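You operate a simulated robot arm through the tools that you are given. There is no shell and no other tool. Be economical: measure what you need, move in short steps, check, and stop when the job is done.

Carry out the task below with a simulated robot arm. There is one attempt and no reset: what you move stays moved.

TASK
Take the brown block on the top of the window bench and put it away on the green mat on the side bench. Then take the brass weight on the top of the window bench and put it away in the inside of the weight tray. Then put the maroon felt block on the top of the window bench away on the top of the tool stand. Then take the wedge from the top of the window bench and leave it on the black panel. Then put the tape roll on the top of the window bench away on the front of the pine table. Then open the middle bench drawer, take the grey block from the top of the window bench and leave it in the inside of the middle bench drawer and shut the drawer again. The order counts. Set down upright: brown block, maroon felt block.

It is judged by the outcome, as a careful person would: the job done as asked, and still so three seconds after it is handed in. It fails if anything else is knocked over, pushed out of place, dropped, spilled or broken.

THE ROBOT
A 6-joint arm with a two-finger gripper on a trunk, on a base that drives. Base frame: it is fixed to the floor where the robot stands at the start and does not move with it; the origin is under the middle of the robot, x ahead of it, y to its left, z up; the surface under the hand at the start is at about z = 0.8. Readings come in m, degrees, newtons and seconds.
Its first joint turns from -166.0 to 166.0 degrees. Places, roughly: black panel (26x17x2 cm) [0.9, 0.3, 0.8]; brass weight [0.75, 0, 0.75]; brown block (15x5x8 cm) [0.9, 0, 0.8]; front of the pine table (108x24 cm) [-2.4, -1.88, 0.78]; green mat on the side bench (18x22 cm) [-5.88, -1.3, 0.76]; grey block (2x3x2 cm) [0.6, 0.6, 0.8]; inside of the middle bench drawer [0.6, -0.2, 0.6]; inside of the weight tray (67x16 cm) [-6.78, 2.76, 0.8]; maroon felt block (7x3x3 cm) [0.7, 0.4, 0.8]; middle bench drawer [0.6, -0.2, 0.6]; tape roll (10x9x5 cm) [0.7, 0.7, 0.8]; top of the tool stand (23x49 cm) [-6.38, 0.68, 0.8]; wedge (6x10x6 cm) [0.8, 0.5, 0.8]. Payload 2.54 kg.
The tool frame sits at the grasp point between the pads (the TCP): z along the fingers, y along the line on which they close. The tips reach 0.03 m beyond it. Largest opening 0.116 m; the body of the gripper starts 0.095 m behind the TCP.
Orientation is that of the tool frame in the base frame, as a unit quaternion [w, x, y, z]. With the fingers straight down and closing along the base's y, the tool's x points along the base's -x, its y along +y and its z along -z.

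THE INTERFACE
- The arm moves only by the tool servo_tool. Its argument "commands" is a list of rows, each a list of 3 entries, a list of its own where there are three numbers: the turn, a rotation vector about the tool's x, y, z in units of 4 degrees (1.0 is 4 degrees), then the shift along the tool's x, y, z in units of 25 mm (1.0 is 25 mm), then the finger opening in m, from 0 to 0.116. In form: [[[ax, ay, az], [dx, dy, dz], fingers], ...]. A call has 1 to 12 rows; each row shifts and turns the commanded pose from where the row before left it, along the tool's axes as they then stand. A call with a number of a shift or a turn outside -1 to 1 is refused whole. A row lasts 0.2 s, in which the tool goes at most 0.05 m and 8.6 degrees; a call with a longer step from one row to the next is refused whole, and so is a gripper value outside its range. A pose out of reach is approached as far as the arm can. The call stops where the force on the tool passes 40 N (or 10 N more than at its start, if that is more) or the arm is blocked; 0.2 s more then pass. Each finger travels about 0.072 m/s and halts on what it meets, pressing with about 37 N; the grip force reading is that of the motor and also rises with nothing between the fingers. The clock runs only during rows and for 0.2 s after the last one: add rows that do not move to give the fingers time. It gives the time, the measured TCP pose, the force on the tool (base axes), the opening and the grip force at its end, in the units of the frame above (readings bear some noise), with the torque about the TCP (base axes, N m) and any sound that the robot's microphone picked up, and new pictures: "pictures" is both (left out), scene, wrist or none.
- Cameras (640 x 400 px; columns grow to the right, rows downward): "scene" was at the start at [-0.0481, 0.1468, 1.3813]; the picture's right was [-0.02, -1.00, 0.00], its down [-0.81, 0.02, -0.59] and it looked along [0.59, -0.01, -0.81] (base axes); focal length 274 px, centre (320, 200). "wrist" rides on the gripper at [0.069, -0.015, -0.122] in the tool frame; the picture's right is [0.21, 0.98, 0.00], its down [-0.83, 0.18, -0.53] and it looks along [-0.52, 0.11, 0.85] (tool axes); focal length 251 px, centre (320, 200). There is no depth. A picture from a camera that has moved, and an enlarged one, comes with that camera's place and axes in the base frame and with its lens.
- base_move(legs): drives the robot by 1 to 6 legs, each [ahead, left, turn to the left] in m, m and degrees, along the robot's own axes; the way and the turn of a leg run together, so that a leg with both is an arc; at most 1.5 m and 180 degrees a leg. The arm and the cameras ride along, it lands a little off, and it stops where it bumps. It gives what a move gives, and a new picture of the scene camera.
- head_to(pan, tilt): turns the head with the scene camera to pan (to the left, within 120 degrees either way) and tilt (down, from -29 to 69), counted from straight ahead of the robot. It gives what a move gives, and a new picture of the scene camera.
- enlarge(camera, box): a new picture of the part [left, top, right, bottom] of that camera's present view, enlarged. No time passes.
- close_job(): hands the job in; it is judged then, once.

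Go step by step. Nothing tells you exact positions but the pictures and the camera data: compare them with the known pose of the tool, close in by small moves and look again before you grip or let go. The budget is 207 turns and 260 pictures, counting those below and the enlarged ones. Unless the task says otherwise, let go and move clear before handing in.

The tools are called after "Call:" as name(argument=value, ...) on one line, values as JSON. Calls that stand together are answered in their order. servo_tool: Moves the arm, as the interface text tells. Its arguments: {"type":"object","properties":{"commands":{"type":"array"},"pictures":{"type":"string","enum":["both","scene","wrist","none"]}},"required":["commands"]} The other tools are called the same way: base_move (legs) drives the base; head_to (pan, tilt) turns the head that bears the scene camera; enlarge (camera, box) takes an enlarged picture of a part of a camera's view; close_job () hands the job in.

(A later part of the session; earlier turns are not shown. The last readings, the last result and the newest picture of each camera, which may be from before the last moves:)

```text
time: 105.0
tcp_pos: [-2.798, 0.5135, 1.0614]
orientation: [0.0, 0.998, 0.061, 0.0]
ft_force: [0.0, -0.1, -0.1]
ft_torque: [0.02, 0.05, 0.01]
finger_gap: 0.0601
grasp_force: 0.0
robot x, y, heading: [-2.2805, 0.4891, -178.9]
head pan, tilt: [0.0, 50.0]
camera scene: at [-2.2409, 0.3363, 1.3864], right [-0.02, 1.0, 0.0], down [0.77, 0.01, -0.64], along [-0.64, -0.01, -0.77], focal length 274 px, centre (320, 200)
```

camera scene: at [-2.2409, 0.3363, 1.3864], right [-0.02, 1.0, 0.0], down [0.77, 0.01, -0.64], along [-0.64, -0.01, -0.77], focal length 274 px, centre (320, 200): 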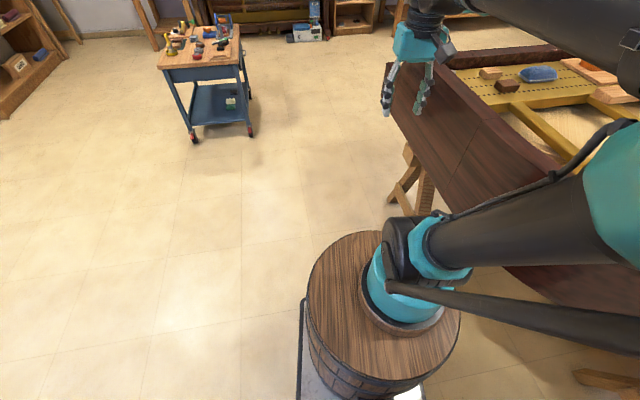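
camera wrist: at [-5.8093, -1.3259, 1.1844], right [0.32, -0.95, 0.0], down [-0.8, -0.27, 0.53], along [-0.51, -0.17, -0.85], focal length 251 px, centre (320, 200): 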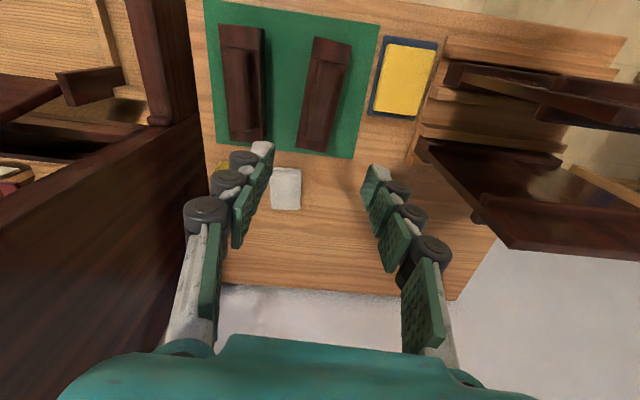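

Call:
base_move(legs=[[-1.0, 0, 0], [-0.87, 0, 0], [0, 0, 178.9], [0.1, -0.5, 0], [0.28, 0, 0]])

Call:
head_to(pan=0, tilt=50)

```text
time: 125.6
tcp_pos: [0.4208, -0.0611, 1.0619]
orientation: [0.0, -0.02, 1.0, 0.0]
ft_force: [0.2, 0.1, -0.1]
ft_torque: [0.03, 0.0, 0.0]
finger_gap: 0.0601
grasp_force: 0.0
robot x, y, heading: [-0.086, 0.0069, -3.8]
head pan, tilt: [0.0, 50.0]
camera scene: at [-0.1224, 0.1588, 1.3864], right [-0.07, -1.0, 0.0], down [-0.76, 0.05, -0.64], along [0.64, -0.04, -0.77], focal length 274 px, centre (320, 200)
```

scene: 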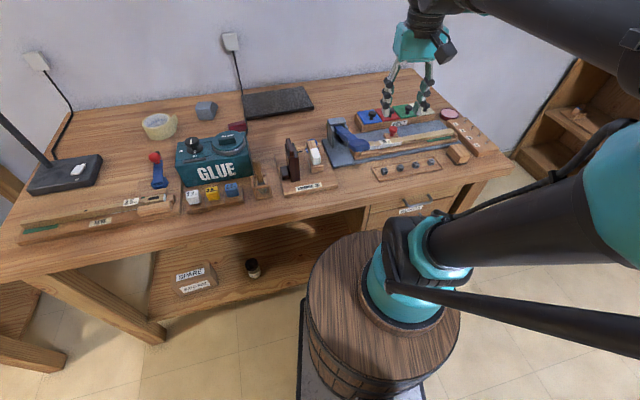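

```text
time: 126.2
tcp_pos: [0.4206, -0.0607, 1.0607]
orientation: [0.0, -0.019, 1.0, 0.0]
ft_force: [0.3, 0.0, 0.6]
ft_torque: [-0.01, 0.02, -0.04]
finger_gap: 0.0602
grasp_force: 0.1
robot x, y, heading: [-0.0874, 0.0084, -4.0]
head pan, tilt: [0.0, 50.0]
camera scene: at [-0.1225, 0.1588, 1.3864], right [-0.07, -1.0, 0.0], down [-0.76, 0.05, -0.64], along [0.64, -0.04, -0.77], focal length 274 px, centre (320, 200)
```

scene: 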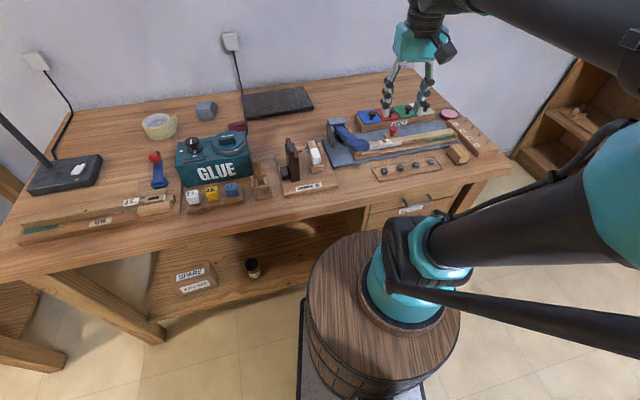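

I move above the brass weight, estimated at (0.692,0.07).

Call:
servo_tool(commands=[[[0, 0, 0], [-1, 0.45, 0], 0.06], [[0, 0, 0], [-1, 0.45, 0], 0.06], [[0, 0, 0], [-1, 0.45, 0], 0.06], [[0, 0, 0], [-1, 0.45, 0], 0.06], [[0, 0, 0], [-1, 0.45, 0], 0.06], [[0, 0, 0], [-1, 0.45, 0], 0.06], [[0, 0, 0], [-1, 0.45, 0], 0.06], [[0, 0, 0], [-1, 0.45, 0], 0.06], [[0, 0, 0], [-1, 0.45, 0.5], 0.06], [[0, 0, 0], [-1, 0.4, 1], 0.06], [[0, 0, 0], [-1, 0.4, 1], 0.06]])

Call:
enlarge(camera="wrist", box=[240, 60, 400, 180])

```text
time: 128.6
tcp_pos: [0.6903, 0.0707, 0.9993]
orientation: [0.0, -0.019, 1.0, 0.0]
ft_force: [0.6, -0.8, -0.3]
ft_torque: [-0.01, -0.06, -0.02]
finger_gap: 0.0599
grasp_force: 0.0
robot x, y, heading: [-0.0904, 0.0103, -3.6]
head pan, tilt: [0.0, 50.0]
camera scene: at [-0.1227, 0.1588, 1.3864], right [-0.07, -1.0, 0.0], down [-0.76, 0.05, -0.64], along [0.64, -0.04, -0.77], focal length 274 px, centre (320, 200)
camera wrist: at [0.6214, 0.0541, 1.121], right [-0.25, 0.97, 0.0], down [0.82, 0.21, 0.53], along [0.52, 0.13, -0.85], focal length 251 px, centre (320, 200)
```

scene: 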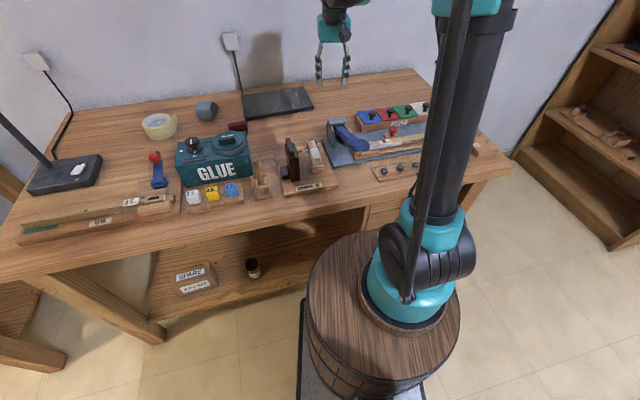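
wrist: 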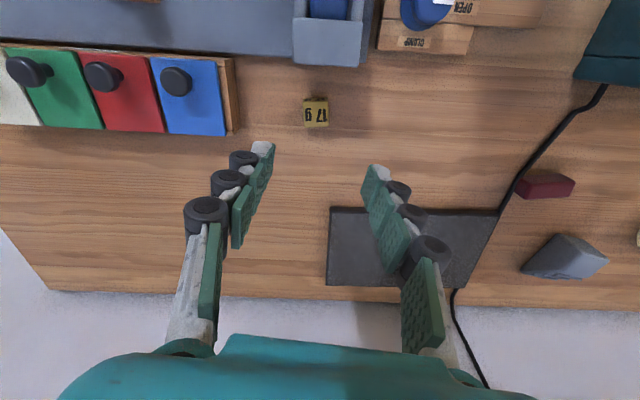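

```text
3.33 times, centred on (320, 120) of wrist
camera zoom: at [0.6214, 0.0541, 1.121], right [-0.25, 0.97, 0.0], down [0.82, 0.21, 0.53], along [0.52, 0.13, -0.85], focal length 838 px, centre (320, 467)
```

zoom: 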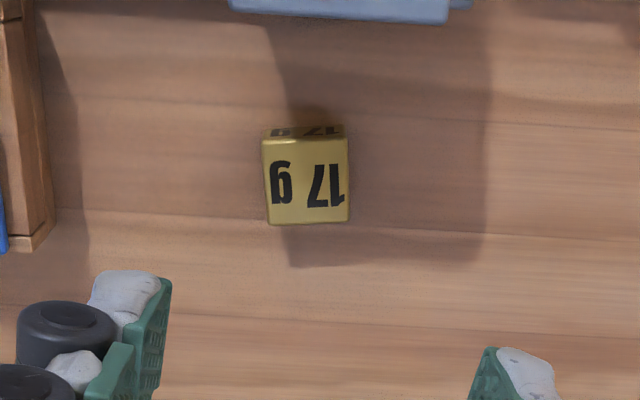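

Call:
servo_tool(commands=[[[0, 0, -1], [0, -0.15, 0], 0.06], [[0, 0, -1], [0, 0, 1], 0.06], [[0, 0, -1], [0, 0, 1], 0.06], [[0, 0, -0.9], [0, 0, 1], 0.06], [[0, 0, 0], [0, 0, 1], 0.06], [[0, 0, 0], [0, 0, 1], 0.06], [[0, 0, 0], [0, 0, 1], 0.06], [[0, 0, 0], [0, 0, 0.4], 0.06]], pictures="wrist")

```text
time: 130.4
tcp_pos: [0.6909, 0.0668, 0.8379]
orientation: [0.0, -0.156, 0.988, 0.0]
ft_force: [-1.0, 0.6, -0.1]
ft_torque: [-0.02, 0.01, 0.01]
finger_gap: 0.0598
grasp_force: 0.1
robot x, y, heading: [-0.0885, 0.0085, -3.8]
head pan, tilt: [0.0, 50.0]
camera wrist: at [0.629, 0.0328, 0.9599], right [-0.5, 0.86, 0.0], down [0.73, 0.43, 0.53], along [0.46, 0.27, -0.85], focal length 251 px, centre (320, 200)
```

wrist: 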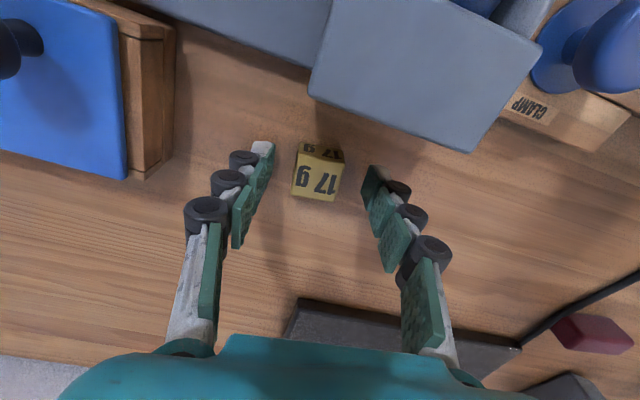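

Aligned with the weight. Lower slightly and close.

Call:
servo_tool(commands=[[[0, 0, 0], [0, 0, 0.16], 0.05], [[0, 0, 0], [0, 0, 0], 0.03], [[0, 0, 0], [0, 0, 0], 0.015], [[0, 0, 0], [0, 0, 0], 0.015], [[0, 0, 0], [0, 0, 0], 0.015], [[0, 0, 0], [0, 0, -1], 0.015], [[0, 0, 0], [0, 0, -1], 0.015]], pictures="wrist")

```text
time: 132.0
tcp_pos: [0.6903, 0.0679, 0.8856]
orientation: [0.0, -0.155, 0.988, -0.001]
ft_force: [1.0, -0.8, -0.2]
ft_torque: [0.02, 0.01, 0.01]
finger_gap: 0.0282
grasp_force: 36.3
robot x, y, heading: [-0.0878, 0.0078, -3.5]
head pan, tilt: [0.0, 50.0]
camera wrist: at [0.6287, 0.0331, 1.007], right [-0.5, 0.86, 0.0], down [0.73, 0.43, 0.53], along [0.46, 0.27, -0.85], focal length 251 px, centre (320, 200)
```

wrist: 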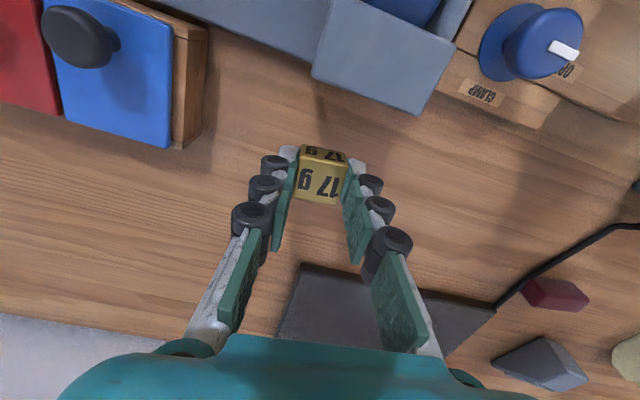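

Weight held. Raise, retract, back off and drive west.

Call:
servo_tool(commands=[[[0, 0, 0], [0, 0, -1], 0.015], [[0, 0, 0], [0, 0, -1], 0.015], [[0, 0, 0], [0, 0, -1], 0.015], [[0, 0, 0], [0, 0, -1], 0.015], [[0, 0, 0], [0.8, 0, -1], 0.015], [[0, 0, 0], [1, 0, -1], 0.015], [[0, 0, 0], [1, 0, -1], 0.015], [[0, 0, 0], [1, 0, 0], 0.015], [[0, 0, 0], [1, 0, 0], 0.015], [[0, 0, 0], [1, 0, 0], 0.015], [[0, 0, 0], [1, 0, 0], 0.015], [[0, 0, 0], [1, 0, 0], 0.015]], pictures="none")

Call:
base_move(legs=[[-0.35, 0.3, 3.7], [0, 0.2, 0], [0, 0, -179.9]])

```text
time: 134.6
tcp_pos: [0.5045, 0.0072, 1.0577]
orientation: [0.0, -0.155, 0.988, 0.0]
ft_force: [0.6, 0.4, -0.2]
ft_torque: [-0.01, -0.01, 0.01]
finger_gap: 0.0285
grasp_force: 36.7
robot x, y, heading: [-0.0879, 0.0083, -3.8]
head pan, tilt: [0.0, 50.0]
```

```text
time: 146.2
tcp_pos: [-1.0241, 0.551, 1.0582]
orientation: [0.0, 0.991, 0.136, 0.001]
ft_force: [-0.1, -0.4, 0.5]
ft_torque: [0.02, 0.01, -0.02]
finger_gap: 0.0283
grasp_force: 36.8
robot x, y, heading: [-0.4331, 0.5265, 174.4]
head pan, tilt: [0.0, 50.0]
camera scene: at [-0.4066, 0.3723, 1.3864], right [0.1, 0.99, 0.0], down [0.76, -0.08, -0.64], along [-0.64, 0.07, -0.77], focal length 274 px, centre (320, 200)
```

scene: 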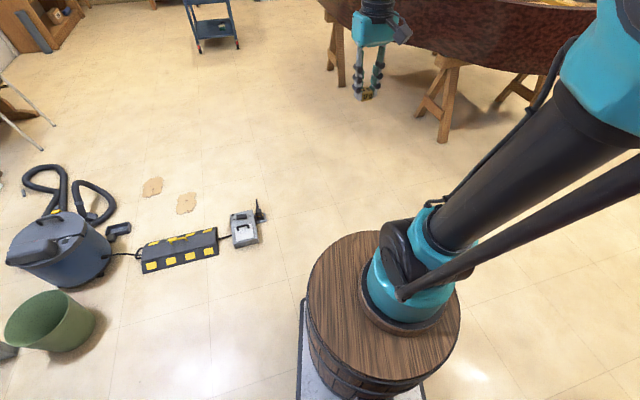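

Call:
servo_tool(commands=[[[0, 0, 0], [0.5, 0, -1], 0.015], [[0, 0, 0], [1, 0, -1], 0.015], [[0, 0, 0], [1, 0, -1], 0.015], [[0, 0, 0], [1, 0, 0], 0.015]], pictures="none")

Call:
base_move(legs=[[0, 0, 5.8], [1.0, 0.03, 0], [0.85, 0.05, 0], [0.8, 0.3, 0], [0.55, -0.2, 0]])

Call:
head_to(pan=-35, tilt=30)

```text
time: 147.2
tcp_pos: [-0.941, 0.5736, 1.1325]
orientation: [0.0, 0.991, 0.136, -0.001]
ft_force: [0.8, -0.1, -0.1]
ft_torque: [-0.04, 0.01, 0.01]
finger_gap: 0.028
grasp_force: 37.1
robot x, y, heading: [-0.433, 0.5277, 174.1]
head pan, tilt: [0.0, 50.0]
```

```text
time: 164.1
tcp_pos: [-4.1471, 0.3875, 1.1317]
orientation: [0.0, 0.984, 0.179, 0.0]
ft_force: [-0.2, 0.0, 0.1]
ft_torque: [0.0, 0.0, -0.01]
finger_gap: 0.0282
grasp_force: 36.8
robot x, y, heading: [-3.6359, 0.3861, 179.0]
head pan, tilt: [0.0, 50.0]
camera scene: at [-3.5976, 0.2331, 1.3864], right [0.02, 1.0, 0.0], down [0.77, -0.01, -0.64], along [-0.64, 0.01, -0.77], focal length 274 px, centre (320, 200)
```

scene: 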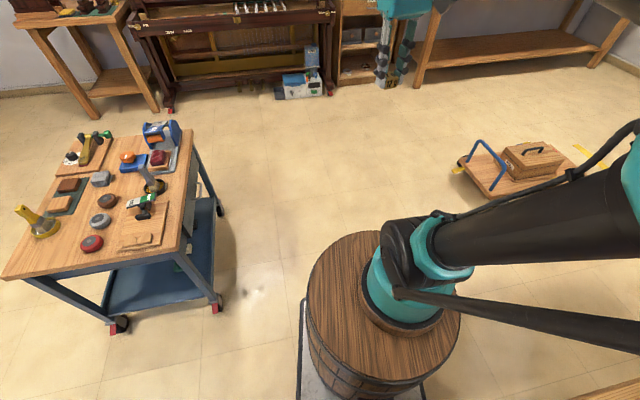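

```text
time: 165.1
tcp_pos: [-4.1472, 0.3874, 1.1328]
orientation: [0.0, 0.984, 0.179, 0.0]
ft_force: [0.0, 0.0, 0.4]
ft_torque: [0.01, -0.03, 0.03]
finger_gap: 0.0279
grasp_force: 37.2
robot x, y, heading: [-3.6375, 0.3842, 179.2]
head pan, tilt: [-35.0, 30.0]
camera scene: at [-3.5938, 0.2848, 1.4159], right [0.59, 0.81, 0.0], down [0.41, -0.29, -0.87], along [-0.7, 0.51, -0.5], focal length 274 px, centre (320, 200)
```

scene: 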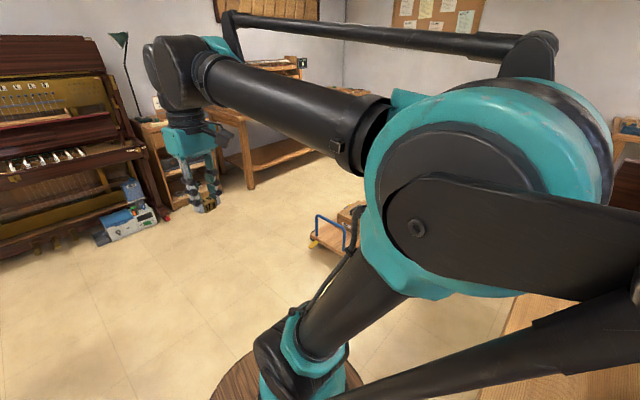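

A dolly stands on the floor around (-4.9,1.8). I drive past the trolley to (-5.3,0.4) and look north.

Call:
base_move(legs=[[1.2, 0, 0], [0.45, 0, 0]])

Call:
head_to(pan=-80, tilt=35)

```text
time: 173.5
tcp_pos: [-5.8, 0.4275, 1.133]
orientation: [0.001, 0.984, 0.176, 0.001]
ft_force: [-0.3, 0.0, 0.1]
ft_torque: [0.0, 0.0, 0.02]
finger_gap: 0.0283
grasp_force: 37.2
robot x, y, heading: [-5.292, 0.4204, 178.8]
head pan, tilt: [-35.0, 30.0]
camera scene: at [-5.2468, 0.3226, 1.416], right [0.59, 0.81, 0.0], down [0.4, -0.3, -0.87], along [-0.7, 0.51, -0.5], focal length 274 px, centre (320, 200)
```

scene: 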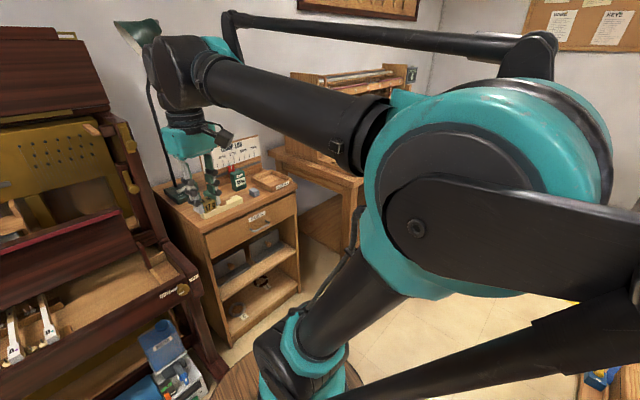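

```text
time: 174.6
tcp_pos: [-5.8013, 0.4281, 1.1334]
orientation: [0.0, 0.984, 0.176, 0.0]
ft_force: [-0.2, -0.2, -0.2]
ft_torque: [0.03, 0.0, 0.0]
finger_gap: 0.0284
grasp_force: 37.0
robot x, y, heading: [-5.2887, 0.4221, 178.7]
head pan, tilt: [-80.0, 35.0]
camera scene: at [-5.1873, 0.3561, 1.4082], right [0.99, 0.15, 0.0], down [0.09, -0.57, -0.82], along [-0.12, 0.81, -0.57], focal length 274 px, centre (320, 200)
```

scene: 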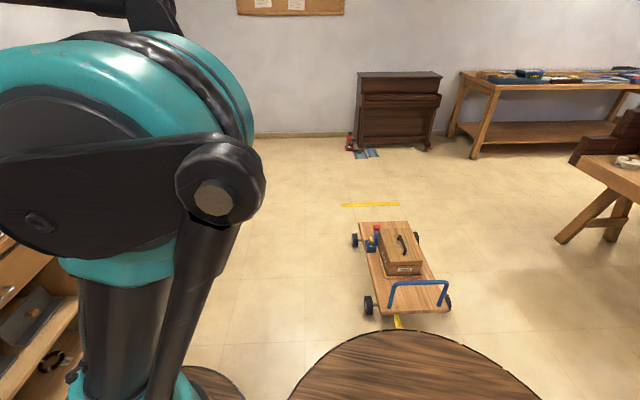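

Call:
base_move(legs=[[0, 0, -88.7], [0.5, 0.4, 0], [1.4, 0.05, 0]])

Call:
head_to(pan=80, tilt=40)

```text
time: 188.5
tcp_pos: [-5.7881, 2.8192, 1.1318]
orientation: [0.0, 0.836, -0.548, 0.0]
ft_force: [1.0, 0.8, -0.2]
ft_torque: [0.0, -0.01, 0.0]
finger_gap: 0.0282
grasp_force: 37.6
robot x, y, heading: [-5.7622, 2.308, 91.7]
head pan, tilt: [-80.0, 35.0]
camera scene: at [-5.825, 2.1999, 1.4082], right [0.21, -0.98, 0.0], down [-0.56, -0.12, -0.82], along [0.8, 0.17, -0.57], focal length 274 px, centre (320, 200)
```

scene: 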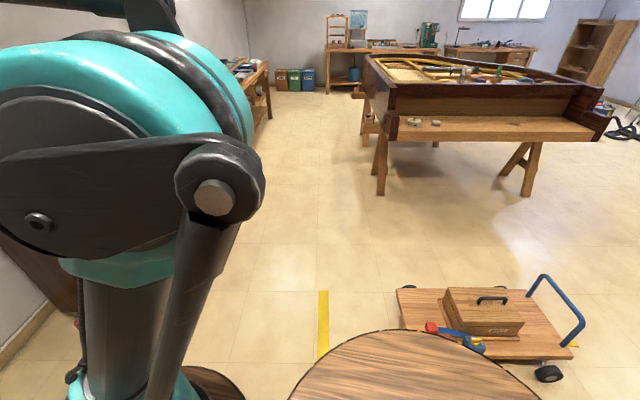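

```text
time: 191.0
tcp_pos: [-5.7886, 2.8188, 1.132]
orientation: [0.001, 0.836, -0.548, 0.001]
ft_force: [-0.2, 0.3, -0.3]
ft_torque: [-0.01, -0.01, 0.01]
finger_gap: 0.0283
grasp_force: 37.0
robot x, y, heading: [-5.7592, 2.3104, 91.6]
head pan, tilt: [80.0, 40.0]
camera scene: at [-5.9954, 2.1936, 1.4006], right [0.14, 0.99, 0.0], down [0.64, -0.09, -0.77], along [-0.76, 0.11, -0.64], focal length 274 px, centre (320, 200)
```

scene: 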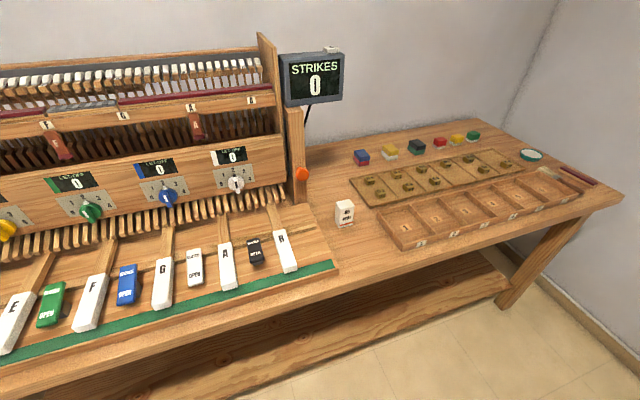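

Call:
enlarge(camera="scene", box=[320, 110, 620, 270])

```text
2.13 times, centred on (470, 190) of scene
camera zoom: at [-5.9954, 2.1936, 1.4006], right [0.14, 0.99, 0.0], down [0.64, -0.09, -0.77], along [-0.76, 0.11, -0.64], focal length 584 px, centre (0, 221)
```

zoom: 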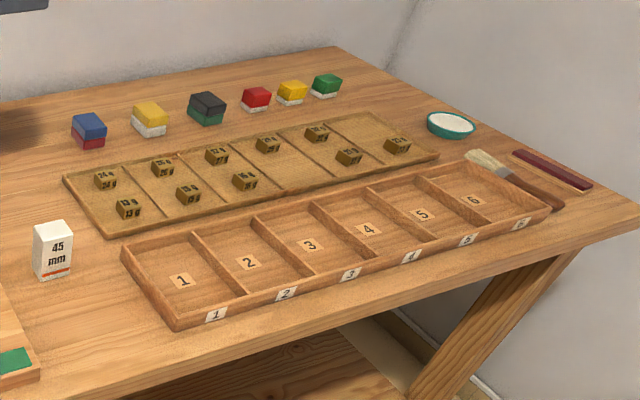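

Call:
enlarge(camera="scene", box=[345, 150, 535, 225])

```text
3.37 times, centred on (440, 188) of scene
camera zoom: at [-5.9954, 2.1936, 1.4006], right [0.14, 0.99, 0.0], down [0.64, -0.09, -0.77], along [-0.76, 0.11, -0.64], focal length 923 px, centre (-84, 242)
```

zoom: 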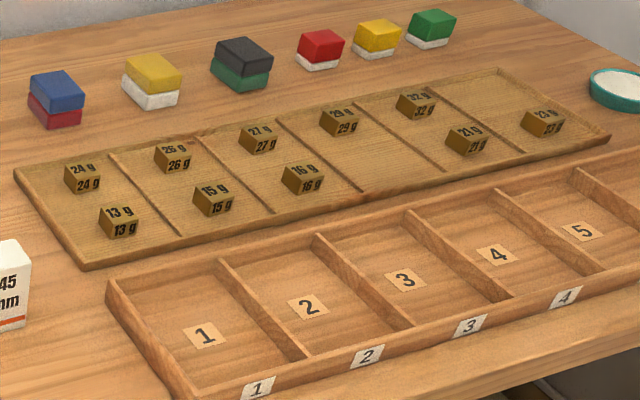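

The weight tray is the rear one with brass weights; the empty slot for 17 g (between 16 and 21) is at about (-6.76,2.836). I move next to the bench and face it.

Call:
base_move(legs=[[0.48, 0.15, 0], [0, 0, 90]])

Call:
head_to(pan=0, tilt=45)

```text
time: 197.8
tcp_pos: [-6.4416, 2.771, 1.1326]
orientation: [0.001, 0.979, 0.206, 0.0]
ft_force: [-0.2, -0.3, 0.4]
ft_torque: [-0.02, 0.02, -0.01]
finger_gap: 0.0282
grasp_force: 36.9
robot x, y, heading: [-5.9297, 2.7973, -177.8]
head pan, tilt: [80.0, 40.0]
camera scene: at [-5.8182, 2.565, 1.4006], right [-0.99, 0.14, 0.0], down [0.09, 0.64, -0.77], along [-0.1, -0.76, -0.64], focal length 274 px, centre (320, 200)
```

scene: 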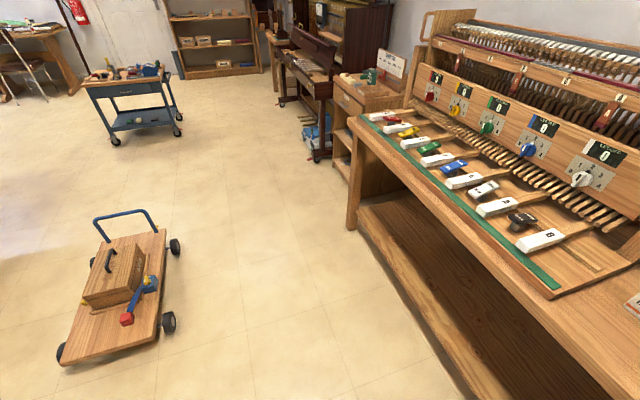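

```text
time: 199.4
tcp_pos: [-6.4409, 2.7692, 1.1315]
orientation: [0.0, 0.978, 0.206, 0.0]
ft_force: [-0.6, -0.4, -0.2]
ft_torque: [0.04, 0.01, 0.0]
finger_gap: 0.0284
grasp_force: 37.8
robot x, y, heading: [-5.9326, 2.798, -177.8]
head pan, tilt: [0.0, 45.0]
camera scene: at [-5.8879, 2.6461, 1.3934], right [-0.04, 1.0, 0.0], down [0.71, 0.03, -0.71], along [-0.71, -0.03, -0.71], focal length 274 px, centre (320, 200)
```

scene: 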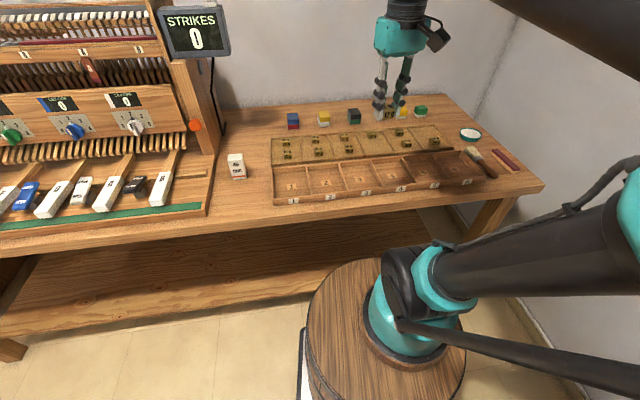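

Call:
servo_tool(commands=[[[0, 0, 0.8], [0, 0, 0], 0.015], [[0, 0, 0.8], [0, 0, 0], 0.015], [[0, 0, 0.8], [0, 0, 0.5], 0.015], [[0, 0, 0.8], [0, 0, 0.5], 0.015], [[0, 0, 0], [-1, -0.42, 0], 0.015], [[0, 0, 0], [-1, -0.42, 0], 0.015], [[0, 0, 0], [-1, -0.42, 0], 0.015], [[0, 0, 0], [-1, -0.42, 0], 0.015], [[0, 0, 0], [-1, -0.42, 0], 0.015], [[0, 0, 0], [-1, -0.42, 0], 0.015], [[0, 0, 0], [-1, -0.42, 0], 0.015], [[0, 0, 0], [-1, -0.42, 0], 0.015]], pictures="none")

Call:
servo_tool(commands=[[[0, 0, 0], [-1, -0.42, 0], 0.015], [[0, 0, 0], [-1, -0.42, 0], 0.015], [[0, 0, 0], [-1, -0.42, 0], 0.015], [[0, 0, 0], [-1, -0.42, 0], 0.015], [[0, 0, 0], [0, 0, 1], 0.015], [[0, 0, 0], [0, 0, 1], 0.015], [[0, 0, 0], [0, 0, 1], 0.015]])

```text
time: 202.0
tcp_pos: [-6.6537, 2.8129, 1.1068]
orientation: [0.0, 0.995, 0.096, -0.001]
ft_force: [-0.8, 0.2, -0.1]
ft_torque: [0.03, 0.05, -0.01]
finger_gap: 0.0283
grasp_force: 37.1
robot x, y, heading: [-5.9324, 2.7961, -177.8]
head pan, tilt: [0.0, 45.0]
```

```text
time: 203.6
tcp_pos: [-6.7592, 2.8349, 1.0341]
orientation: [0.0, 0.995, 0.096, 0.0]
ft_force: [0.4, -0.7, -0.1]
ft_torque: [-0.03, 0.0, -0.01]
finger_gap: 0.028
grasp_force: 36.7
robot x, y, heading: [-5.9294, 2.798, -177.8]
head pan, tilt: [0.0, 45.0]
camera scene: at [-5.8878, 2.6461, 1.3933], right [-0.04, 1.0, 0.0], down [0.71, 0.03, -0.71], along [-0.71, -0.03, -0.71], focal length 274 px, centre (320, 200)
camera wrist: at [-6.6951, 2.864, 1.1554], right [0.4, -0.92, 0.0], down [-0.78, -0.34, 0.53], along [-0.49, -0.21, -0.85], focal length 251 px, centre (320, 200)
```

scene: 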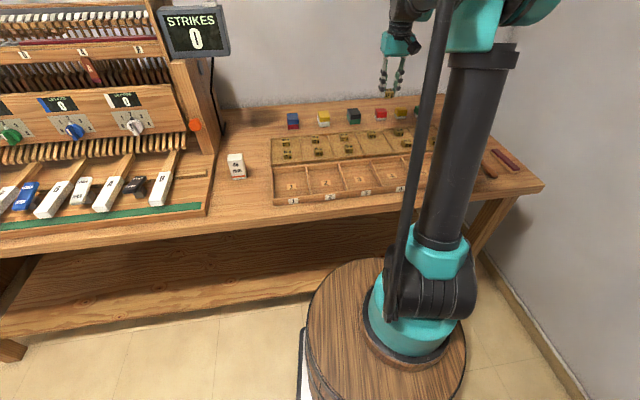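
wrist: 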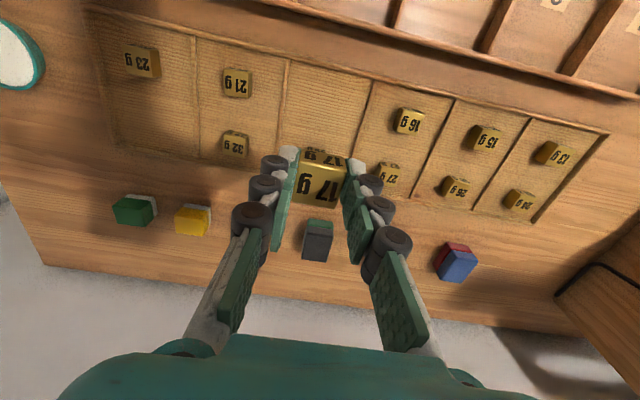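

Above the empty slot; lowering.

Call:
servo_tool(commands=[[[0, 0, 0], [0, 0, 1], 0.015], [[0, 0, 0], [0, 0, 1], 0.015], [[0, 0, 0], [0, 0, 1], 0.015], [[0, 0, 0], [0, 0, 1], 0.015], [[0, 0, 0], [0, 0, 1], 0.015], [[0, 0, 0], [0, 0, 1], 0.015], [[0, 0, 0], [0, 0, 1], 0.015], [[0, 0, 0], [0, 0, 0.2], 0.015]], pictures="wrist")

```text
time: 205.4
tcp_pos: [-6.7599, 2.8367, 0.8532]
orientation: [0.0, 0.995, 0.095, 0.0]
ft_force: [-0.1, 0.3, -0.3]
ft_torque: [0.03, 0.03, 0.02]
finger_gap: 0.0281
grasp_force: 37.2
robot x, y, heading: [-5.9315, 2.798, -177.7]
head pan, tilt: [0.0, 45.0]
camera wrist: at [-6.695, 2.8663, 0.9758], right [0.4, -0.92, 0.0], down [-0.78, -0.34, 0.53], along [-0.49, -0.21, -0.85], focal length 251 px, centre (320, 200)
```

wrist: 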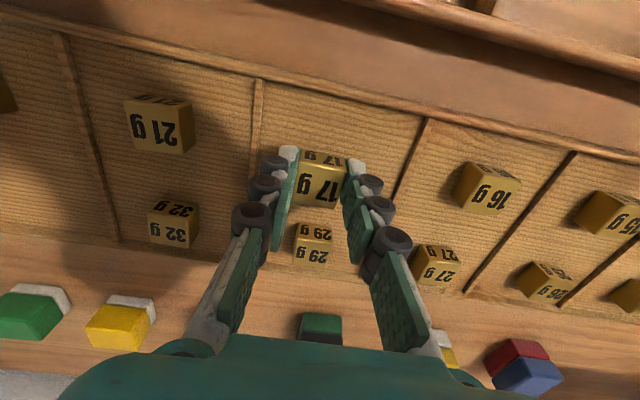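

Call:
servo_tool(commands=[[[0, 0, 0], [0, 0, 0.2], 0.015], [[0, 0, 0], [0, 0, 0.2], 0.015], [[0, 0, 0], [0, 0, 0.1], 0.015], [[0, 0, 0], [0, 0, 0.1], 0.015], [[0, 0, 0], [0, 0, 0.1], 0.015], [[0, 0, 0], [0, 0, 0.1], 0.015], [[0, 0, 0], [0, 0, 0.1], 0.015], [[0, 0, 0], [0, 0, 0.1], 0.015], [[0, 0, 0], [0, 0, 0.1], 0.015], [[0, 0, 0], [0, 0, 0.1], 0.015]], pictures="wrist")

```text
time: 206.5
tcp_pos: [-6.7597, 2.8371, 0.8403]
orientation: [0.0, 0.995, 0.097, -0.001]
ft_force: [2.9, -0.5, 22.8]
ft_torque: [-0.04, -0.06, 0.0]
finger_gap: 0.0282
grasp_force: 36.8
robot x, y, heading: [-5.9319, 2.7957, -177.6]
head pan, tilt: [0.0, 45.0]
stopped in row 5: the force on the tool passed its limit at 41 N (the readings are from after the stop); the commanded pose is now the measured one
camera wrist: at [-6.695, 2.8657, 0.9611], right [0.4, -0.92, 0.0], down [-0.78, -0.34, 0.54], along [-0.49, -0.21, -0.84], focal length 251 px, centre (320, 200)
```

wrist: 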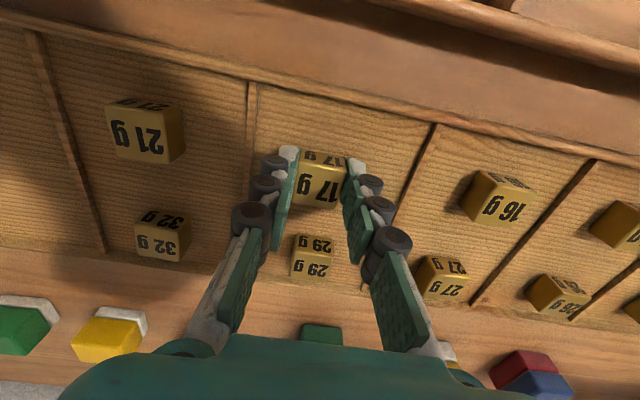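

Call:
servo_tool(commands=[[[0, 0, 0], [0, 0, 0], 0.035], [[0, 0, 0], [0, 0, 0], 0.045], [[0, 0, 0], [0, 0, -0.5], 0.045], [[0, 0, 0], [0, 0, -1], 0.045], [[0, 0, 0], [0, 0, -1], 0.045], [[0, 0, 0], [0, 0, -1], 0.045], [[0, 0, 0], [0, 0, -1], 0.045], [[0, 0, 0], [0, 0, -1], 0.045], [[0, 0, 0], [0, 0, -1], 0.045], [[0, 0, 0], [0, 0, -1], 0.045], [[0, 0, 0], [0, 0, -1], 0.045], [[0, 0, 0], [0, 0, -1], 0.045]], pictures="wrist")

Call:
servo_tool(commands=[[[0, 0, 0], [1, 0, 0], 0.06], [[0, 0, 0], [1, 0, 0], 0.06], [[0, 0, 0], [1, 0, 0], 0.06], [[0, 0, 0], [1, 0, 0], 0.06], [[0, 0, 0], [1, 0, 0], 0.06], [[0, 0, 0], [1, 0, 0], 0.06], [[0, 0, 0], [1, 0, 0], 0.06], [[0, 0, 0], [1, 0, 0], 0.06], [[0, 0, 0], [1, 0, 0], 0.06], [[0, 0, 0], [1, 0, 0], 0.06], [[0, 0, 0], [1, 0, -1], 0.06], [[0, 0, 0], [1, 0, -1], 0.06]], pictures="none")

```text
time: 209.1
tcp_pos: [-6.7617, 2.8382, 1.0753]
orientation: [0.0, 0.995, 0.096, 0.0]
ft_force: [0.2, -0.2, 0.5]
ft_torque: [-0.01, -0.05, 0.02]
finger_gap: 0.0449
grasp_force: 0.1
robot x, y, heading: [-5.9348, 2.796, -177.8]
head pan, tilt: [0.0, 45.0]
camera wrist: at [-6.6971, 2.8671, 1.1976], right [0.4, -0.92, 0.0], down [-0.78, -0.34, 0.54], along [-0.49, -0.21, -0.84], focal length 251 px, centre (320, 200)
```

wrist: 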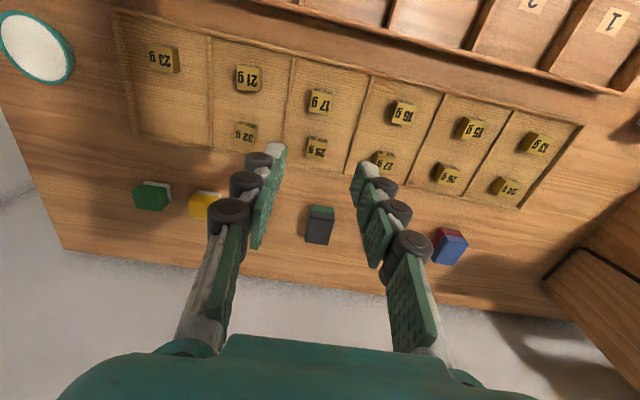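

```text
time: 211.7
tcp_pos: [-6.4659, 2.894, 1.1246]
orientation: [0.001, 0.995, 0.096, -0.001]
ft_force: [-0.1, -0.3, -0.3]
ft_torque: [0.0, -0.06, 0.0]
finger_gap: 0.0601
grasp_force: 0.0
robot x, y, heading: [-5.9346, 2.7957, -177.9]
head pan, tilt: [0.0, 45.0]
```

Weight placed. I drive back for the maroon felt block.

Call:
base_move(legs=[[0, 0, 87.9], [1.5, 0.2, 0], [0.8, 0.25, 0], [0, 0, 90]])

Call:
head_to(pan=0, tilt=35)

```text
refused: leg 2 is longer than a leg can be; nothing moved
```

```text
time: 212.4
tcp_pos: [-6.4653, 2.8941, 1.1239]
orientation: [0.0, 0.995, 0.096, -0.001]
ft_force: [0.2, 0.2, 0.0]
ft_torque: [0.02, 0.0, -0.02]
finger_gap: 0.0598
grasp_force: 0.1
robot x, y, heading: [-5.9306, 2.7953, -177.8]
head pan, tilt: [0.0, 35.0]
camera scene: at [-5.8946, 2.6459, 1.4081], right [-0.04, 1.0, 0.0], down [0.57, 0.02, -0.82], along [-0.82, -0.03, -0.57], focal length 274 px, centre (320, 200)
```

scene: 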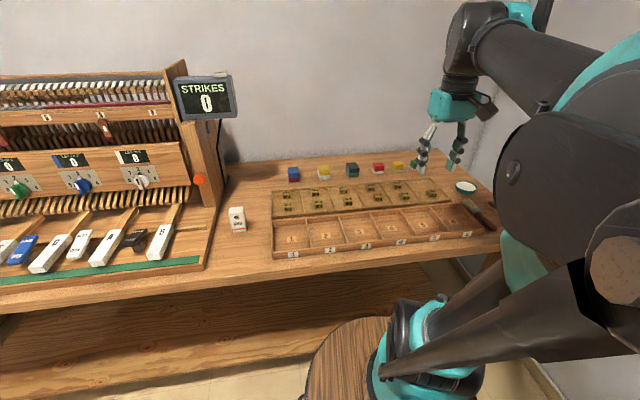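

Call:
base_move(legs=[[0, 0, 87.9], [1.4, 0.2, 0], [0.9, 0.25, 0], [0, 0, 90]])

```text
time: 231.4
tcp_pos: [-4.9281, 0.4006, 1.1255]
orientation: [0.002, -0.084, 0.996, 0.0]
ft_force: [0.0, -0.1, -0.1]
ft_torque: [0.0, -0.01, -0.03]
finger_gap: 0.0599
grasp_force: 0.0
robot x, y, heading: [-5.4595, 0.5128, 0.7]
head pan, tilt: [0.0, 35.0]
camera scene: at [-5.4952, 0.6596, 1.4082], right [0.01, -1.0, 0.0], down [-0.57, -0.01, -0.82], along [0.82, 0.01, -0.57], focal length 274 px, centre (320, 200)
```

scene: 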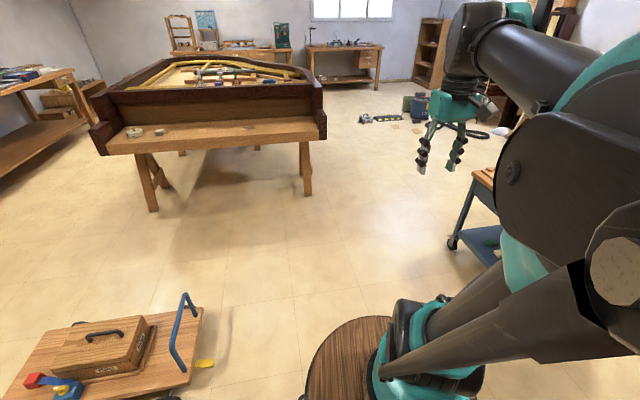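

Call:
base_move(legs=[[1.4, -0.1, 0], [0.95, -0.32, 0], [0.8, 0.38, 0], [1.0, 0, 0], [0.9, 0, 0], [0.33, -0.17, -0.7]])

```text
time: 258.4
tcp_pos: [0.417, 0.336, 1.1247]
orientation: [0.0, -0.09, 0.996, 0.0]
ft_force: [-0.8, -0.4, 0.6]
ft_torque: [0.0, 0.0, 0.01]
finger_gap: 0.0599
grasp_force: 0.0
robot x, y, heading: [-0.1147, 0.4421, 1.2]
head pan, tilt: [0.0, 35.0]
camera scene: at [-0.1533, 0.5886, 1.4082], right [0.02, -1.0, 0.0], down [-0.57, -0.01, -0.82], along [0.82, 0.02, -0.57], focal length 274 px, centre (320, 200)
```

scene: 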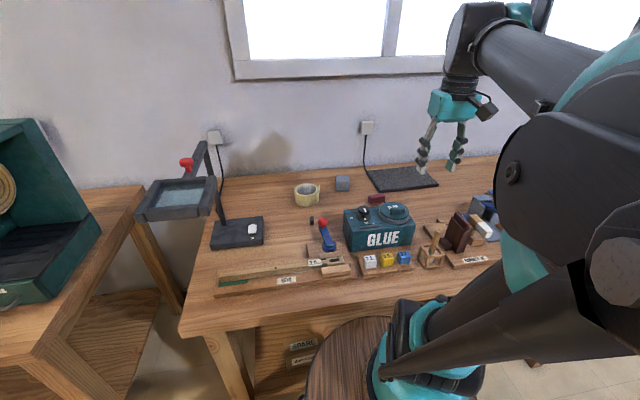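

Call:
servo_tool(commands=[[[0, 0, 0], [-1, 0, 0], 0.08], [[0, 0, 0], [-1, 0, 0], 0.08], [[0, 0, 0], [-1, 0, 0], 0.08], [[0, 0, 0], [-1, 0, 0], 0.08], [[0, 0, 0], [-1, 0, 0], 0.08], [[0, 0, 0], [-1, 0, 0], 0.08], [[0, 0, 0], [-1, 0, 0], 0.08], [[0, 0, 0], [-1, 0, 1], 0.08], [[0, 0, 0], [-1, 0, 1], 0.08], [[0, 0, 0], [-1, 0, 1], 0.08], [[0, 0, 0], [-1, 0, 1], 0.08], [[0, 0, 0], [-0.8, 0, 1], 0.08]], pictures="wrist")

Call:
enlarge(camera="wrist", box=[240, 20, 440, 200])

```text
time: 261.0
tcp_pos: [0.7074, 0.388, 1.0012]
orientation: [0.002, -0.089, 0.996, 0.0]
ft_force: [-0.2, 0.3, 0.0]
ft_torque: [0.0, -0.01, -0.03]
finger_gap: 0.0799
grasp_force: 0.1
robot x, y, heading: [-0.117, 0.4416, 1.4]
head pan, tilt: [0.0, 35.0]
camera wrist: at [0.6414, 0.3612, 1.1222], right [-0.38, 0.92, 0.0], down [0.78, 0.33, 0.54], along [0.49, 0.2, -0.84], focal length 251 px, centre (320, 200)
```

wrist: 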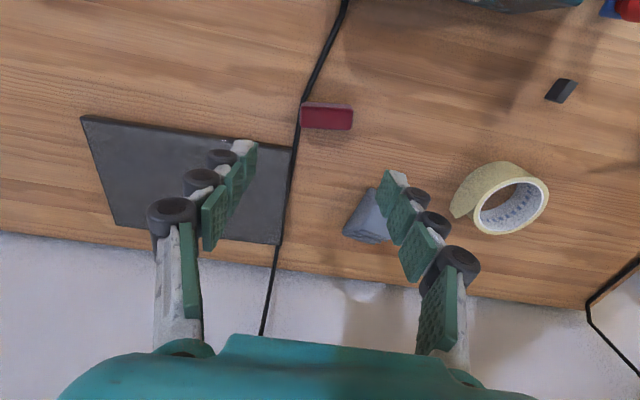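

```text
2.22 times, centred on (340, 110) of wrist
camera zoom: at [0.6414, 0.3612, 1.1222], right [-0.38, 0.92, 0.0], down [0.78, 0.33, 0.54], along [0.49, 0.2, -0.84], focal length 559 px, centre (276, 400)
```

zoom: 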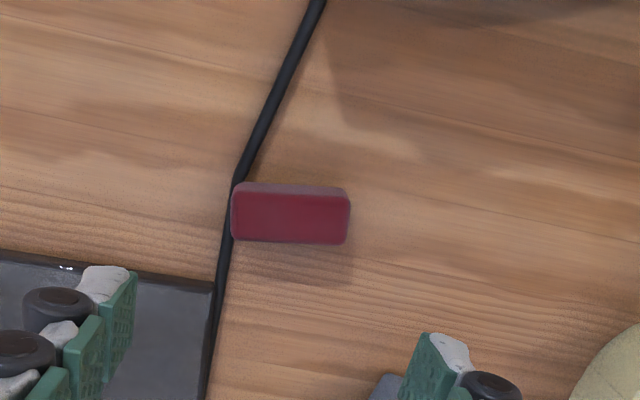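

Call:
servo_tool(commands=[[[0, 0, 1], [0, 0, 0], 0.08], [[0, 0, 1], [0, 0, 0], 0.08], [[0, 0, 1], [0, 0, 0], 0.08], [[0, 0, 1], [0, 0, 0], 0.08], [[0, 0, 1], [0, 0, 0], 0.08], [[0, 0, 1], [0, 0, 0], 0.08], [[0, 0, 1], [0, 0, 0], 0.08], [[0, 0, 1], [0, 0, 0], 0.08], [[0, 0, 1], [0, 0, 0], 0.08], [[0, 0, 1], [0, 0, 0], 0.08], [[0, 0, 1], [0, 0, 0], 0.08], [[0, 0, 1], [0, 0, 0], 0.08]], pictures="none")

Call:
servo_tool(commands=[[[0, 0, 1], [0, 0, 0], 0.08], [[0, 0, 1], [0, 0, 0], 0.08], [[0, 0, 1], [0, 0, 0], 0.08], [[0, 0, 1], [0, 0, 0], 0.08], [[0, 0, 1], [0, 0, 0], 0.08], [[0, 0, 1], [0, 0, 0], 0.08], [[0, 0, 1], [0, 0, 0], 0.08], [[0, 0, 1], [0, 0, 0], 0.08], [[0, 0, 0.4], [0.28, 0, 1], 0.08], [[0, 0, 0], [0, 0, 1], 0.08], [[0, 0, 0], [0, 0, 1], 0.08], [[0, 0, 0], [0, 0, 1], 0.08]], pictures="wrist")

```text
time: 263.6
tcp_pos: [0.7063, 0.3881, 1.0002]
orientation: [0.001, 0.324, 0.946, 0.0]
ft_force: [-0.4, 0.6, 0.1]
ft_torque: [-0.01, -0.02, 0.02]
finger_gap: 0.08
grasp_force: 0.2
robot x, y, heading: [-0.1159, 0.444, 1.4]
head pan, tilt: [0.0, 35.0]
```

```text
time: 266.2
tcp_pos: [0.7045, 0.3925, 0.8989]
orientation: [0.001, 0.583, 0.812, 0.001]
ft_force: [-0.9, -0.5, -0.2]
ft_torque: [-0.03, -0.03, 0.02]
finger_gap: 0.0802
grasp_force: 0.0
robot x, y, heading: [-0.1118, 0.4442, 1.4]
head pan, tilt: [0.0, 35.0]
camera wrist: at [0.667, 0.4544, 1.0211], right [0.86, 0.51, 0.0], down [0.43, -0.72, 0.53], along [0.28, -0.46, -0.84], focal length 251 px, centre (320, 200)
```

wrist: 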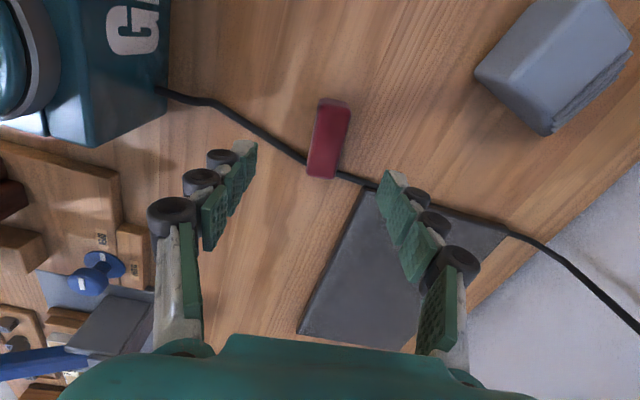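

The cord runs by the block's lower end; I grip a little off-centre and with tips above the cord.

Call:
servo_tool(commands=[[[0, 0, 0], [0.5, 0.22, 0], 0.08], [[0, 0, 0], [0, 0, 1], 0.06], [[0, 0, 0], [0, 0, 1], 0.06], [[0, 0, 0], [0, 0, 0.3], 0.06]], pictures="wrist")

```text
time: 267.2
tcp_pos: [0.7067, 0.4088, 0.8418]
orientation: [0.001, 0.584, 0.812, 0.001]
ft_force: [-0.6, 0.4, 1.0]
ft_torque: [-0.02, 0.01, -0.05]
finger_gap: 0.0599
grasp_force: 0.0
robot x, y, heading: [-0.1174, 0.4396, 1.5]
head pan, tilt: [0.0, 35.0]
camera wrist: at [0.669, 0.4698, 0.9637], right [0.86, 0.52, 0.0], down [0.43, -0.72, 0.53], along [0.28, -0.46, -0.84], focal length 251 px, centre (320, 200)
```

wrist: 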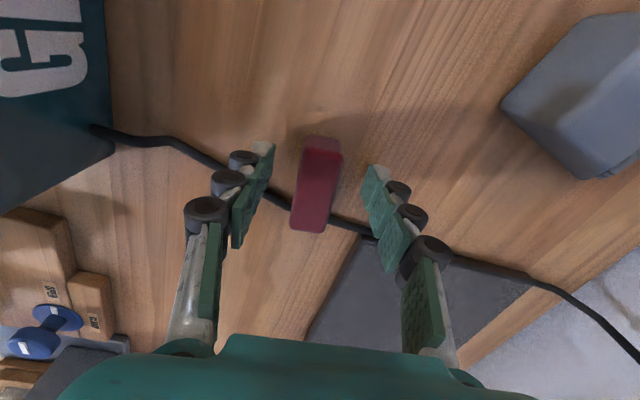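

Call:
servo_tool(commands=[[[0, 0, 0], [0, 0, 0], 0.04], [[0, 0, 0], [0, 0, 0], 0.02], [[0, 0, 0], [0, 0, 0], 0.015], [[0, 0, 0], [0, 0, 0], 0.015], [[0, 0, 0], [0, 0, -0.5], 0.015], [[0, 0, 0], [0, 0, -1], 0.015], [[0, 0, 0], [0, 0, -1], 0.015]], pictures="wrist")

```text
time: 268.8
tcp_pos: [0.7051, 0.4067, 0.9034]
orientation: [0.001, 0.584, 0.812, 0.001]
ft_force: [0.3, -0.5, 0.2]
ft_torque: [-0.03, 0.03, 0.01]
finger_gap: 0.0243
grasp_force: 37.1
robot x, y, heading: [-0.1133, 0.4394, 1.3]
head pan, tilt: [0.0, 35.0]
camera wrist: at [0.6675, 0.4697, 1.026], right [0.86, 0.52, 0.0], down [0.43, -0.72, 0.53], along [0.28, -0.46, -0.84], focal length 251 px, centre (320, 200)
```

wrist: 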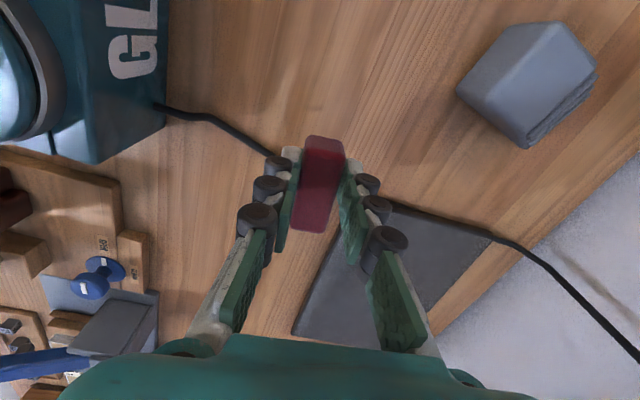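

Held. Raise, retract, and drive to the tool stand.

Call:
servo_tool(commands=[[[0, 0, 0], [0, 0, -1], 0.015], [[0, 0, 0], [0, 0, -1], 0.015], [[0, 0, 0], [0.32, -0.95, -1], 0.015], [[0, 0, 0], [0.32, -0.95, -1], 0.015], [[0, 0, 0], [0.32, -0.95, -1], 0.015], [[0, 0, 0], [0.32, -0.95, -1], 0.015], [[0, 0, 0], [0.32, -0.95, -1], 0.015], [[0, 0, 0], [0.32, -0.95, -1], 0.015], [[0, 0, 0], [0.32, -0.95, -1], 0.015], [[0, 0, 0], [0.32, -0.95, -1], 0.015], [[0, 0, 0], [0.32, -0.95, 0], 0.015], [[0, 0, 0], [0.32, -0.95, 0], 0.015]], pictures="none")

Call:
base_move(legs=[[-0.33, 0.09, 0], [0, 0, 178.7]])

```text
time: 271.4
tcp_pos: [0.4532, 0.4089, 1.1541]
orientation: [0.001, 0.584, 0.812, 0.0]
ft_force: [0.9, 0.7, -0.4]
ft_torque: [-0.01, 0.03, -0.01]
finger_gap: 0.0242
grasp_force: 37.1
robot x, y, heading: [-0.1137, 0.4381, 1.6]
head pan, tilt: [0.0, 35.0]
```

```text
time: 280.9
tcp_pos: [-1.0276, 0.5894, 1.1548]
orientation: [0.001, 0.795, -0.606, 0.0]
ft_force: [-0.1, -0.9, -0.2]
ft_torque: [-0.03, 0.02, 0.01]
finger_gap: 0.024
grasp_force: 37.3
robot x, y, heading: [-0.4556, 0.5261, 178.0]
head pan, tilt: [0.0, 35.0]
camera scene: at [-0.4346, 0.3728, 1.4082], right [0.03, 1.0, 0.0], down [0.57, -0.02, -0.82], along [-0.82, 0.03, -0.57], focal length 274 px, centre (320, 200)
```

scene: 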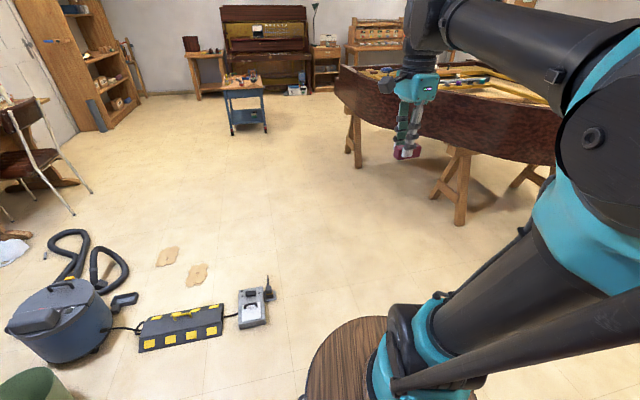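

Call:
base_move(legs=[[0, 0, 2], [1.0, 0.03, 0], [0.85, 0.05, 0], [0.8, 0.28, 0], [0.55, -0.22, 0], [1.2, -0.2, 0]])

Call:
head_to(pan=0, tilt=40)

```text
time: 303.4
tcp_pos: [-5.4394, 0.5553, 1.1534]
orientation: [0.001, 0.811, -0.585, -0.001]
ft_force: [-0.4, 0.3, -0.6]
ft_torque: [-0.02, 0.02, 0.01]
finger_gap: 0.0244
grasp_force: 37.2
robot x, y, heading: [-4.8738, 0.5186, -179.0]
head pan, tilt: [0.0, 35.0]
camera scene: at [-4.8363, 0.3697, 1.4082], right [-0.02, 1.0, 0.0], down [0.57, 0.01, -0.82], along [-0.82, -0.02, -0.57], focal length 274 px, centre (320, 200)
```

scene: 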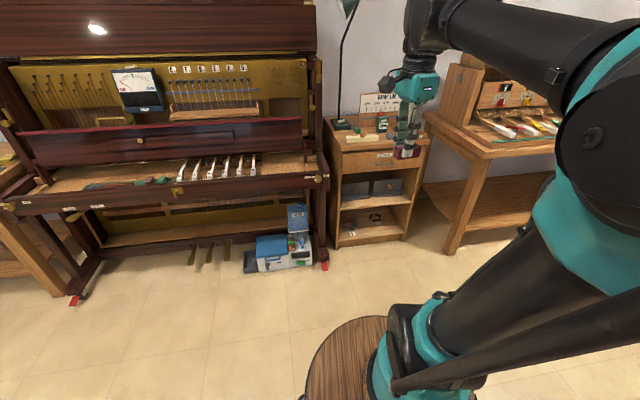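

```text
time: 304.1
tcp_pos: [-5.4397, 0.5571, 1.1548]
orientation: [0.0, 0.811, -0.585, -0.001]
ft_force: [0.9, -0.4, -0.2]
ft_torque: [0.03, -0.02, 0.0]
finger_gap: 0.0243
grasp_force: 37.4
robot x, y, heading: [-4.872, 0.5199, -178.8]
head pan, tilt: [0.0, 40.0]
camera scene: at [-4.8333, 0.3697, 1.4006], right [-0.02, 1.0, 0.0], down [0.64, 0.01, -0.77], along [-0.77, -0.02, -0.64], focal length 274 px, centre (320, 200)
```

scene: 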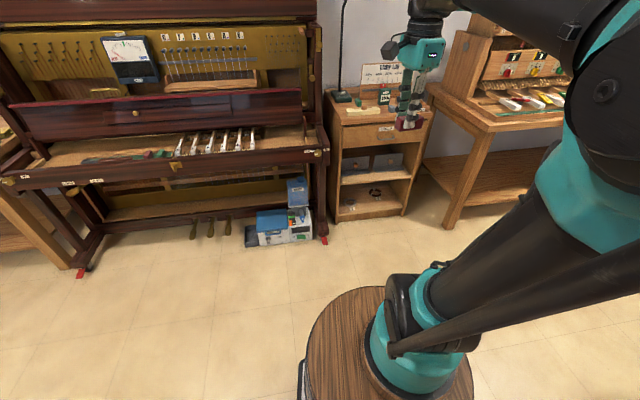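

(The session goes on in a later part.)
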